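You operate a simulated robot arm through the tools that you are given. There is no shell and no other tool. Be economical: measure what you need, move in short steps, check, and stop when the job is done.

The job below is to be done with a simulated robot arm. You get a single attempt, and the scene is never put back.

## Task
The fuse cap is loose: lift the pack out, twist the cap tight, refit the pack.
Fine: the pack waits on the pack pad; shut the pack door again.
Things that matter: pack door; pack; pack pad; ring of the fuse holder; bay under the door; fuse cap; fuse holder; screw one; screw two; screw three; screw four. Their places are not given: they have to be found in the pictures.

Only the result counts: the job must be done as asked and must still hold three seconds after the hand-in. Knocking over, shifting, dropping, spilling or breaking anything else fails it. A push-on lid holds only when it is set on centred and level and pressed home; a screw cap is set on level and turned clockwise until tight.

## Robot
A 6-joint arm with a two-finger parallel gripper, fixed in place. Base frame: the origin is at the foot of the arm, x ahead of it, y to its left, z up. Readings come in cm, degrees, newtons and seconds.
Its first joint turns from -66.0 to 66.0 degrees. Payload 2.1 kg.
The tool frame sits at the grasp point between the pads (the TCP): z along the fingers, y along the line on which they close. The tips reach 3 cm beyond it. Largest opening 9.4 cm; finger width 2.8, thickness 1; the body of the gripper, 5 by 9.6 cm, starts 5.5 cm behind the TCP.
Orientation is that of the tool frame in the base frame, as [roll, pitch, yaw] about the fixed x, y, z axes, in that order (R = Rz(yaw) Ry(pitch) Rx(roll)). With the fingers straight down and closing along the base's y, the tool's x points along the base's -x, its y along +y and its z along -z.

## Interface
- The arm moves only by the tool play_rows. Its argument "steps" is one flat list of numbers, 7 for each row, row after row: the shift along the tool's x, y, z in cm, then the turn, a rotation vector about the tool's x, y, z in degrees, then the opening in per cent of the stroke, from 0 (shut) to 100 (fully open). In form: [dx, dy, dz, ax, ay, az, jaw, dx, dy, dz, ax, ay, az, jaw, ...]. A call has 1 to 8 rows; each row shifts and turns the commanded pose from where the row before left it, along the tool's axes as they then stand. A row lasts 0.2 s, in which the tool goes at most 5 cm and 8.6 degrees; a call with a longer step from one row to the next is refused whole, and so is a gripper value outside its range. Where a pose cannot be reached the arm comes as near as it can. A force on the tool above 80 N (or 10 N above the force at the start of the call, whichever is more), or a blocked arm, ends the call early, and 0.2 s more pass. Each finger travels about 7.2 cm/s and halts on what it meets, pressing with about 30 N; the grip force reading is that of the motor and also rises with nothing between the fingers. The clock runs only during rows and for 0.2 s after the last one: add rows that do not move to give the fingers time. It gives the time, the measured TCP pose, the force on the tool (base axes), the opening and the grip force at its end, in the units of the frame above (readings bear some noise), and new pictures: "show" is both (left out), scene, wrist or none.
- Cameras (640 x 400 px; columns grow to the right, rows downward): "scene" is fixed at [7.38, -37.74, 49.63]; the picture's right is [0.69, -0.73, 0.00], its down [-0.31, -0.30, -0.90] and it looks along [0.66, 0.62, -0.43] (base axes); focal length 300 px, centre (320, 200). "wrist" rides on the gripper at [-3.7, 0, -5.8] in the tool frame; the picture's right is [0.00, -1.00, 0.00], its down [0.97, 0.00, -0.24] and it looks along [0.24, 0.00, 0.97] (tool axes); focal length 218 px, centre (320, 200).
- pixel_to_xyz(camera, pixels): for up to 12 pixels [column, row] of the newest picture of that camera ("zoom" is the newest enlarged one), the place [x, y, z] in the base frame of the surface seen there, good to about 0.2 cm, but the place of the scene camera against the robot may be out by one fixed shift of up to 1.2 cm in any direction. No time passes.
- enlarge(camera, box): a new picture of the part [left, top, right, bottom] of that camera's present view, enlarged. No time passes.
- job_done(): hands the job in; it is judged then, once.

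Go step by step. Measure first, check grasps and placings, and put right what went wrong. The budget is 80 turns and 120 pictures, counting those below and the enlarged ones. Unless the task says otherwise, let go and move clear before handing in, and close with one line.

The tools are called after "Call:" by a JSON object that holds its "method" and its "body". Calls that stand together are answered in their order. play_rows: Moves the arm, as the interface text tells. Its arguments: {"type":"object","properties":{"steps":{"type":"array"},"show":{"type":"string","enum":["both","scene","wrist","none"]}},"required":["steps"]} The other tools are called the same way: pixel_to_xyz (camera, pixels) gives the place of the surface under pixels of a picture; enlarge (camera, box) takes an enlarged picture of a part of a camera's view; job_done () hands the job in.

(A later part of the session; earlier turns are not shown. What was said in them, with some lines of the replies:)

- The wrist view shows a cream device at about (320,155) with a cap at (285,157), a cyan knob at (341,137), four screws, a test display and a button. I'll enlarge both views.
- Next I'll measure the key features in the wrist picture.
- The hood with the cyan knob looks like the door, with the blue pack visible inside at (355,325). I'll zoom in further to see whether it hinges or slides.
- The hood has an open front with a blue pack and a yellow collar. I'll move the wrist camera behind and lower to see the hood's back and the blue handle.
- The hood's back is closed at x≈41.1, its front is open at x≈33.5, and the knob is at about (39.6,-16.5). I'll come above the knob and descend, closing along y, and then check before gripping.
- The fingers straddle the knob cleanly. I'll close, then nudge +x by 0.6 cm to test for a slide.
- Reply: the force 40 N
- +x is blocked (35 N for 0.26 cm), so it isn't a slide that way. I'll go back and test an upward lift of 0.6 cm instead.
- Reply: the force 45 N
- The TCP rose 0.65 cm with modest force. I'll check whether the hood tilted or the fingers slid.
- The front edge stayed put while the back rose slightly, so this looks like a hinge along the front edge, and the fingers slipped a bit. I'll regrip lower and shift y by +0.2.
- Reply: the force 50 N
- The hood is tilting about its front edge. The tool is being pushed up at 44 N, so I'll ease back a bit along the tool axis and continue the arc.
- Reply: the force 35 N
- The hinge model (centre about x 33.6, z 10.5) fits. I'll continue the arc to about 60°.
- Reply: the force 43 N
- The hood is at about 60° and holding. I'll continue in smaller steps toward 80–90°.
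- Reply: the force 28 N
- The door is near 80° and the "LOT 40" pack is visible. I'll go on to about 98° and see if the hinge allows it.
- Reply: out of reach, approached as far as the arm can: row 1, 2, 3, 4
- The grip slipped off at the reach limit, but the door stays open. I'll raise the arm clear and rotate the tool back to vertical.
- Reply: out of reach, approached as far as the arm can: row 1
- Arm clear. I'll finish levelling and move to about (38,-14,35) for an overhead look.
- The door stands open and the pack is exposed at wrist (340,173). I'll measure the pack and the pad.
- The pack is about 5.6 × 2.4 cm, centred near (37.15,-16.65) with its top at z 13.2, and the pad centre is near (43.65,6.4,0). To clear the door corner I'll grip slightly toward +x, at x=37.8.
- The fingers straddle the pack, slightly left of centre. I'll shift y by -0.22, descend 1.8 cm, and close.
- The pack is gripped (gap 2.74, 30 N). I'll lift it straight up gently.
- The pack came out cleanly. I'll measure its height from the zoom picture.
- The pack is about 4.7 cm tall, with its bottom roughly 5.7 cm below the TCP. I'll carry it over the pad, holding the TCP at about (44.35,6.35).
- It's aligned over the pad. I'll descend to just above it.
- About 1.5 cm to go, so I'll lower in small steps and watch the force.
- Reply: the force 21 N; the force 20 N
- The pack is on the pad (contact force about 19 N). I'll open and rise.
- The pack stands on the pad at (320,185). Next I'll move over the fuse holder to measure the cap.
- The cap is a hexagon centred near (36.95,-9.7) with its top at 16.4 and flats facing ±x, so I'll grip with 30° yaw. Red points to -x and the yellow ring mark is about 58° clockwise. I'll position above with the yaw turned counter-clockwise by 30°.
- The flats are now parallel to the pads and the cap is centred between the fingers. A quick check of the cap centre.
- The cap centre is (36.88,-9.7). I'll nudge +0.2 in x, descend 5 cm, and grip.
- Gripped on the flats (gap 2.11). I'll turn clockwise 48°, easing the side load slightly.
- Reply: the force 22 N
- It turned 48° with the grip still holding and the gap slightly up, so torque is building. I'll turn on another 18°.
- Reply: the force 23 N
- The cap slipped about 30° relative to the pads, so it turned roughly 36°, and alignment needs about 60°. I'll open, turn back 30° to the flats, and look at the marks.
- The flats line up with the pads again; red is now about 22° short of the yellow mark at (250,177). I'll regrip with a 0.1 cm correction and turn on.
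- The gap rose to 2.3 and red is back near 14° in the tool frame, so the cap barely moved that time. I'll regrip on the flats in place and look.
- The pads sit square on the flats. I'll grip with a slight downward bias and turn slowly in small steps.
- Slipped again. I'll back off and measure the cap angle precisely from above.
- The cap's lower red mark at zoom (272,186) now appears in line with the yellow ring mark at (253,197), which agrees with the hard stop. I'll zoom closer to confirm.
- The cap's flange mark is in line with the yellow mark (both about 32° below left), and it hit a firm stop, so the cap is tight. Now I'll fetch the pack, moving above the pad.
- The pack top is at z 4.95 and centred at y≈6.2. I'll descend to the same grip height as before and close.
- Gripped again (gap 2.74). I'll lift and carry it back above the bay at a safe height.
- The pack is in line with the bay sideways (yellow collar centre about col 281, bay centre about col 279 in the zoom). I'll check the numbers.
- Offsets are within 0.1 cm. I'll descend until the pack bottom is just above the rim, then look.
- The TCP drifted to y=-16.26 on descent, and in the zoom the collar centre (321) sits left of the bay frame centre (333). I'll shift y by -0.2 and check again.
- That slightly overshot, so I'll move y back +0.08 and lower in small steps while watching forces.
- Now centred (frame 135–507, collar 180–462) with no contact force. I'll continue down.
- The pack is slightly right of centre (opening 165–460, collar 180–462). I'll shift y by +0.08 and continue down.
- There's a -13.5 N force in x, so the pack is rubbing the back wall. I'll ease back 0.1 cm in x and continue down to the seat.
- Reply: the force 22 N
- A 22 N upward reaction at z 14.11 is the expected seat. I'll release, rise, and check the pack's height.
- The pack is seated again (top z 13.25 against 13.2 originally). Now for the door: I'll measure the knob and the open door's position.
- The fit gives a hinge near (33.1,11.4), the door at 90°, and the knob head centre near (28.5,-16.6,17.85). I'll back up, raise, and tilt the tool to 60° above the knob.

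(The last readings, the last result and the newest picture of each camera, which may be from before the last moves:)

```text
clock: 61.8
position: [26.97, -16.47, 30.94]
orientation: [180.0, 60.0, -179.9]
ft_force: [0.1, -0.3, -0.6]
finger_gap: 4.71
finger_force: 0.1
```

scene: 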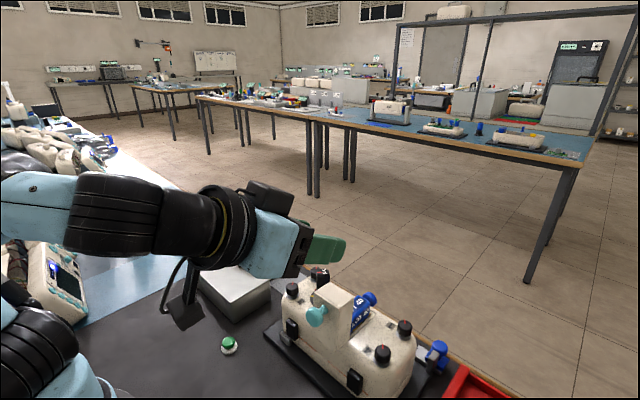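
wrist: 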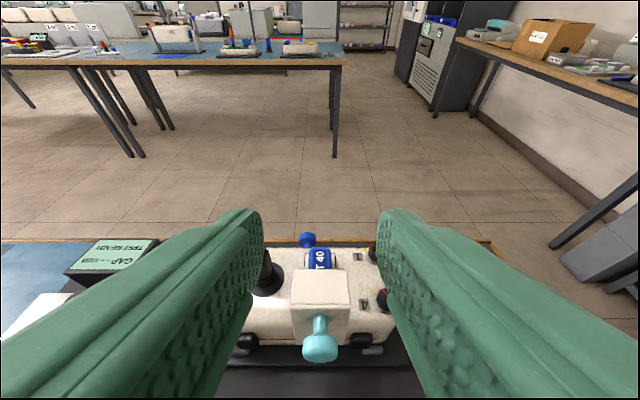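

The knob is at (319,345), centred between the fingers. I'll measure it and descend most of the way.

Call:
{"method": "pixel_to_xyz", "body": {"camera": "wrist", "pixels": [[319, 335], [319, 350], [305, 348], [335, 348], [319, 290]]}}

Call:
{"method": "play_rows", "body": {"steps": [3.03, 0, 1.75, 0, 0, 0, 50, 3.03, 0, 1.75, 0, 0, 0, 50, 1.73, 0, 1, 0, 0, 0, 50, 0, 0, 0, 0, 0, 0, 50]}}

Call:
{"method": "enlarge", "body": {"camera": "scene", "box": [250, 240, 380, 340]}}

```text
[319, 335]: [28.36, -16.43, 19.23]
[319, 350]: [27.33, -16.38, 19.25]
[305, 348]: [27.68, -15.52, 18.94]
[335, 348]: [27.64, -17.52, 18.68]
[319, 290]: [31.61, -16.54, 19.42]
```

```text
clock: 62.8
position: [26.91, -16.46, 21.99]
orientation: [180.0, 60.1, -180.0]
ft_force: [0.4, 0.2, -0.3]
finger_gap: 4.68
finger_force: 0.1
```

scene: 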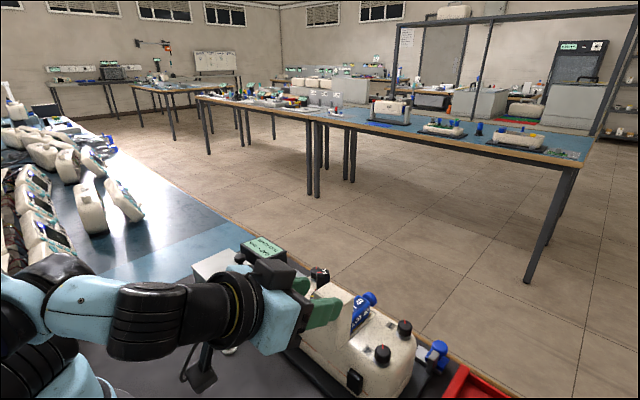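
wrist: 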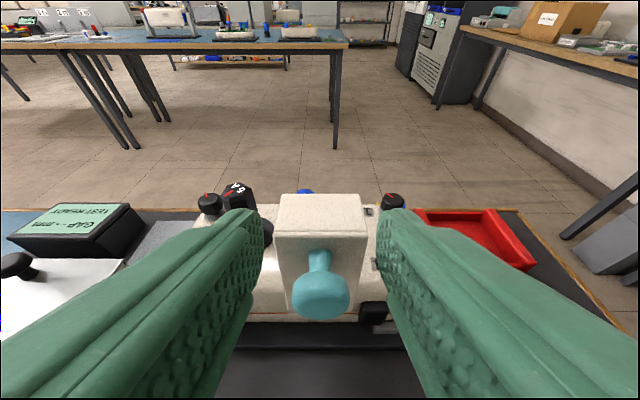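

```text
4.00 times, centred on (315, 290) of scene
```

zoom: 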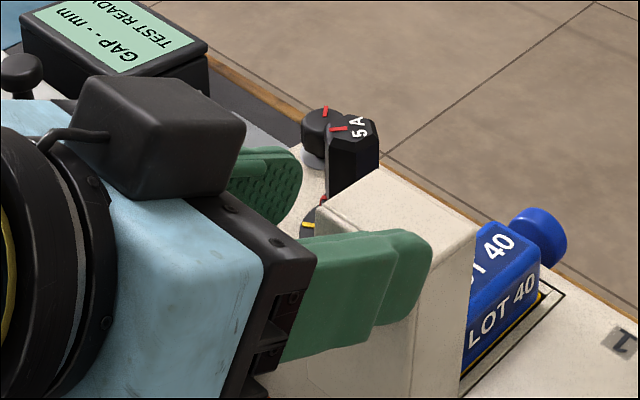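

The fingers straddle the knob. I'll descend the last 3 cm to the knob's level and close.

Call:
{"method": "play_rows", "body": {"steps": [1.44, 0, 0.6, 0, 0, 0, 50, 1.44, 0, 0.6, 0, 0, 0, 50, 0, 0, 0, 0, 0, 0, 50], "show": "wrist"}}

Call:
{"method": "play_rows", "body": {"steps": [0, 0, 0, 0, 0, 0, 0, 0, 0, 0, 0, 0, 0, 0, 0, 0, 0, 0, 0, 0, 0]}}

Call:
{"method": "enlarge", "body": {"camera": "scene", "box": [250, 250, 380, 350]}}

```text
clock: 63.6
position: [26.8, -16.51, 18.84]
orientation: [179.9, 60.2, -180.0]
ft_force: [-0.1, 0.0, -0.5]
finger_gap: 4.71
finger_force: 0.0
```

wrist: 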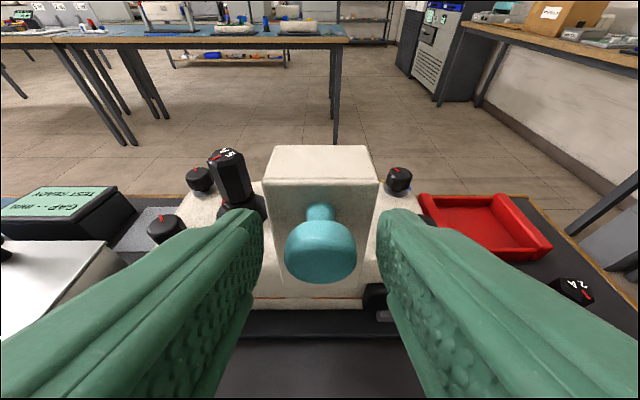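

```text
clock: 64.4
position: [26.63, -16.53, 18.85]
orientation: [-179.9, 60.2, -180.0]
ft_force: [2.8, -4.1, -4.7]
finger_gap: 2.49
finger_force: 45.1
```

scene: 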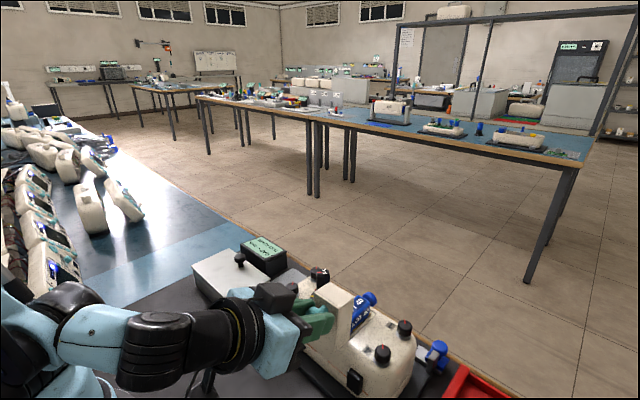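
wrist: 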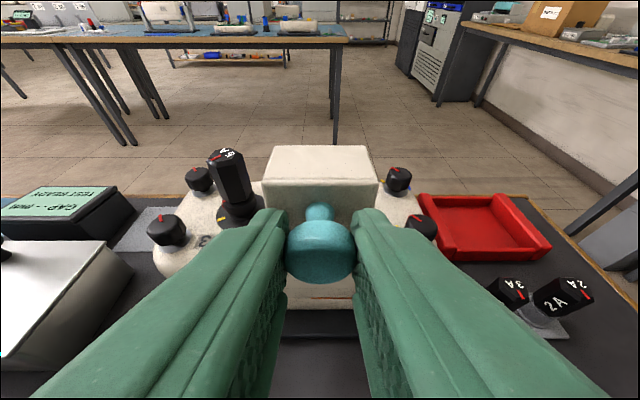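

```text
4.00 times, centred on (315, 300) of scene
```

zoom: 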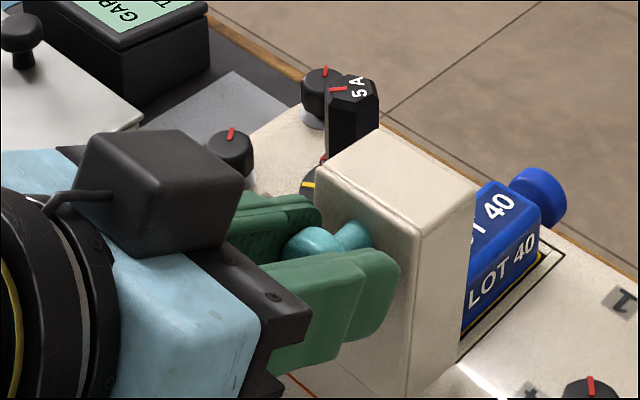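

The knob is gripped (gap 2.49). I'll start closing along the arc, keeping the tool tilt at 60° for the first 20°.

Call:
{"method": "play_rows", "body": {"steps": [-0.6, 0, 0.34, 0, 0, 0, 0, -0.6, 0, 0.34, 0, 0, 0, 0, -0.53, 0, 0.44, 0, 0, 0, 0, -0.53, 0, 0.44, 0, 0, 0, 0, 0, 0, 0, 0, 0, 0, 0], "show": "scene"}}

Call:
{"method": "enlarge", "body": {"camera": "scene", "box": [250, 250, 380, 350]}}

```text
clock: 65.6
position: [29.34, -16.45, 19.98]
orientation: [-179.9, 60.1, -179.9]
ft_force: [-10.1, -10.1, -4.6]
finger_gap: 2.51
finger_force: 44.4
```

scene: 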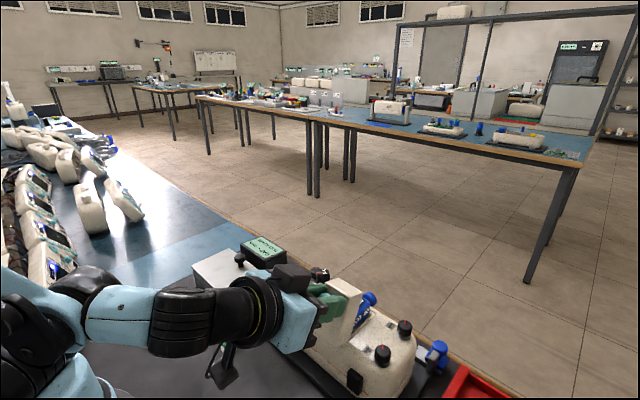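

```text
4.00 times, centred on (315, 300) of scene
```

zoom: 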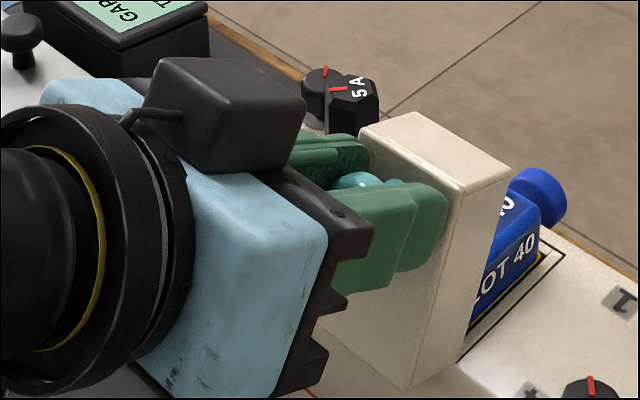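

The door follows with low forces. I'll continue to about 40°, bringing the tool tilt along.

Call:
{"method": "play_rows", "body": {"steps": [-0.45, 0, 0.52, 0, 0, 0, 0, -0.45, 0, 0.52, 0, 0, 0, 0, -0.507, 0, 0.608, 0, 5, 0, 0, -0.558, 0, 0.561, 0, 5, 0, 0, -0.508, 0, 0.605, 0, 5, 0, 0, -0.559, 0, 0.559, 0, 5, 0, 0, 0, 0, 0, 0, 0, 0, 0], "show": "scene"}}

Call:
{"method": "enlarge", "body": {"camera": "scene", "box": [270, 240, 420, 350]}}

```text
clock: 67.2
position: [33.77, -16.54, 20.68]
orientation: [180.0, 40.2, -180.0]
ft_force: [15.0, 1.9, 9.8]
finger_gap: 2.5
finger_force: 45.3
```

scene: 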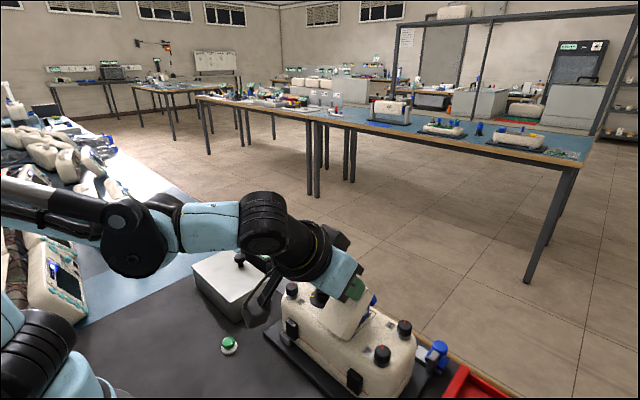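

```text
3.64 times, centred on (345, 295) of scene
```

zoom: 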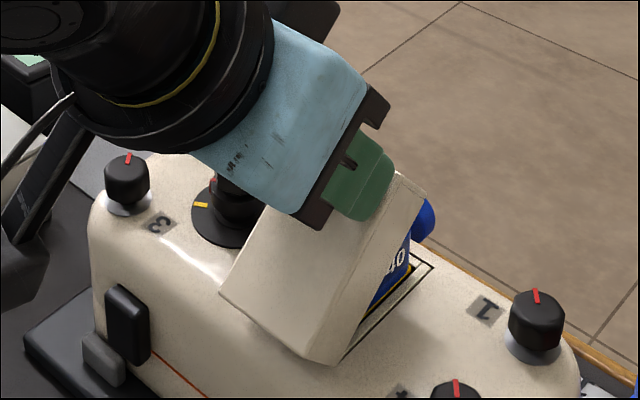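

On track. I'll continue down to about 10°.

Call:
{"method": "play_rows", "body": {"steps": [-0.535, 0, 0.59, 0, 5, 0, 0, -0.535, 0, 0.59, 0, 5, 0, 0, -0.535, 0, 0.59, 0, 5, 0, 0, -0.535, 0, 0.59, 0, 5, 0, 0, -0.535, 0, 0.59, 0, 5, 0, 0, -0.535, 0, 0.59, 0, 5, 0, 0, 0, 0, 0, 0, 0, 0, 0], "show": "scene"}}

Call:
{"method": "enlarge", "body": {"camera": "scene", "box": [270, 240, 420, 350]}}

```text
clock: 68.8
position: [38.16, -16.54, 18.93]
orientation: [-179.9, 10.0, 179.9]
ft_force: [3.2, -10.6, -15.8]
finger_gap: 2.46
finger_force: 45.0
```

scene: 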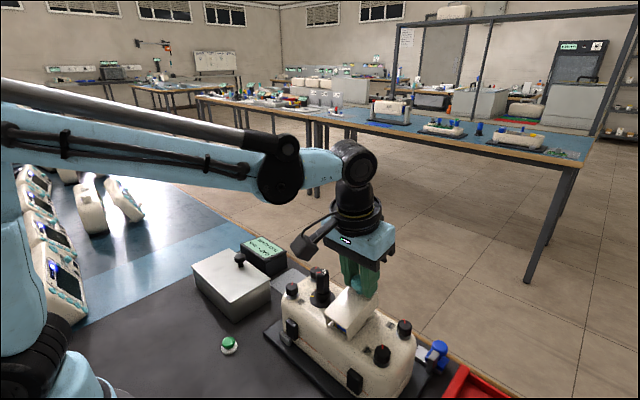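

```text
3.64 times, centred on (345, 295) of scene
```

zoom: 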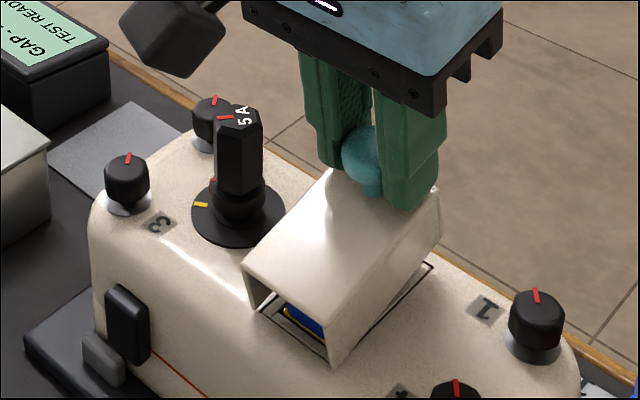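

Nearly shut. I'll do the last 10° and then a gentle press.

Call:
{"method": "play_rows", "body": {"steps": [-0.55, 0, 0.6, 0, 5, 0, 0, -0.55, 0, 0.6, 0, 5, 0, 0, -0.15, 0, 0.15, 0, 0, 0, 0, 0, 0, 0.2, 0, 0, 0, 0, 0, 0, 0, 0, 0, 0, 0], "show": "scene"}}

Call:
{"method": "enlarge", "body": {"camera": "scene", "box": [270, 240, 420, 350]}}

```text
clock: 70.0
position: [39.59, -16.48, 17.51]
orientation: [-179.9, 0.3, -179.9]
ft_force: [17.3, -17.2, 34.1]
finger_gap: 2.48
finger_force: 44.9
```

scene: 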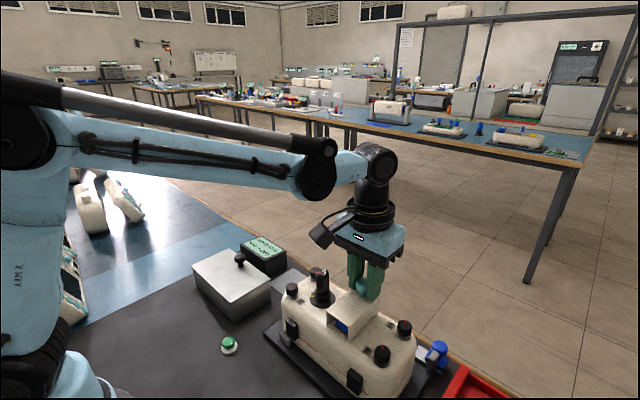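

```text
3.64 times, centred on (345, 295) of scene
```

zoom: 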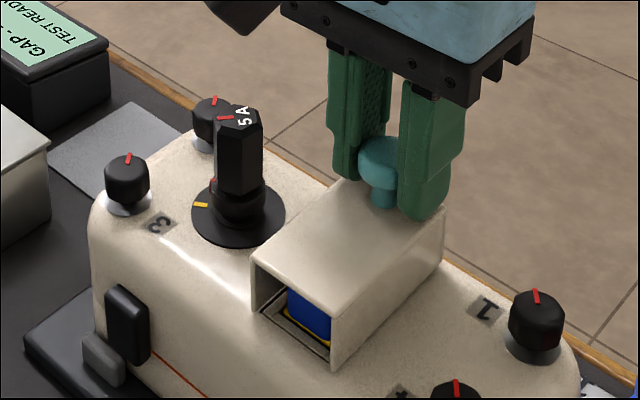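

The door is down with a 34 N reaction. I'll release, rise, and inspect.

Call:
{"method": "play_rows", "body": {"steps": [0, 0, 0, 0, 0, 0, 25, 0, 0, 0, 0, 0, 0, 50, 0, 0, 0, 0, 0, 0, 50, 0, 0, -3, 0, 0, 0, 50, 0, 0, -4.5, 0, 0, 0, 50, 0, 0, -4.5, 0, 0, 0, 50, 2.5, 3, 0, 0, 0, 0, 50, 0, 0, 0, 0, 0, 0, 100]}}

Call:
{"method": "enlarge", "body": {"camera": "scene", "box": [270, 260, 430, 360]}}

Call:
{"method": "enlarge", "body": {"camera": "wrist", "box": [240, 80, 440, 220]}}

```text
clock: 71.8
position: [37.1, -13.37, 29.49]
orientation: [180.0, 0.1, 179.9]
ft_force: [-1.2, 0.4, -0.2]
finger_gap: 9.39
finger_force: 0.1
```

scene: 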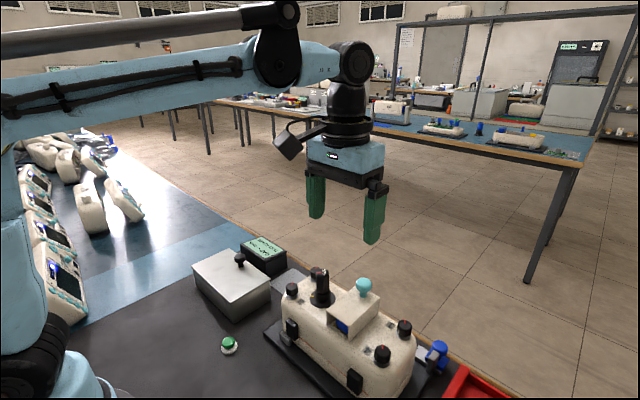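
wrist: 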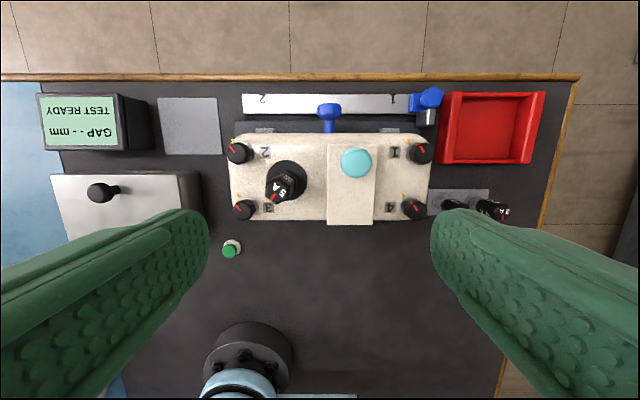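

```text
4.00 times, centred on (350, 310) of scene
```

zoom: 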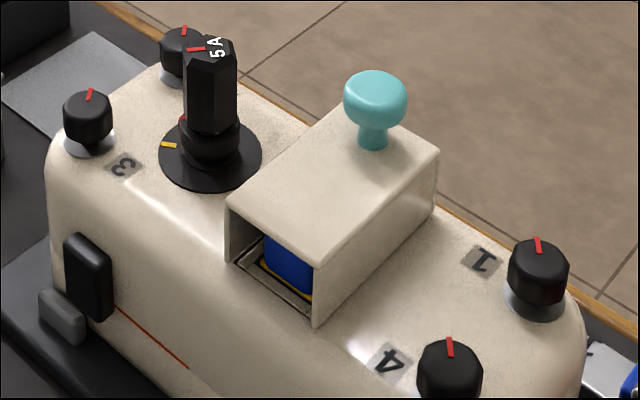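

```text
2.86 times, centred on (340, 150) of wrist
```

zoom: 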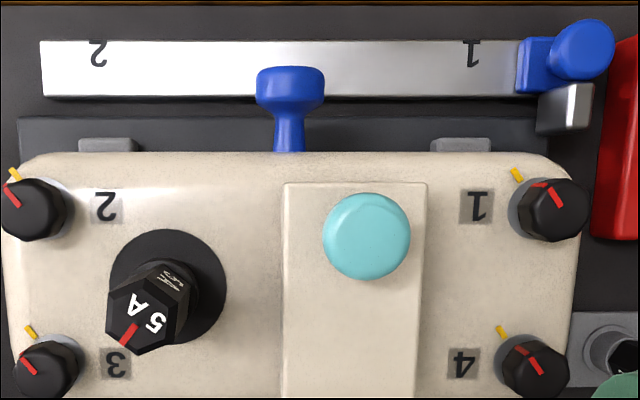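

The door is shut exactly as at the start: its front corner at zoom (318,325) matches the first picture. The pack is seated, the cap's flange mark meets the yellow mark at its firm stop, and the arm is clear. Handing in.

Call:
{"method": "job_done", "body": {}}

```text
The job is handed in.
```

I lifted the pack out to the pack pad, twisted the fuse cap clockwise to a firm stop, put the pack back in its bay, shut the door, and moved the arm clear. The cap's lower red mark lines up with the yellow mark on the ring, although the red stripe on top of the cap still sits about 25° short of it.
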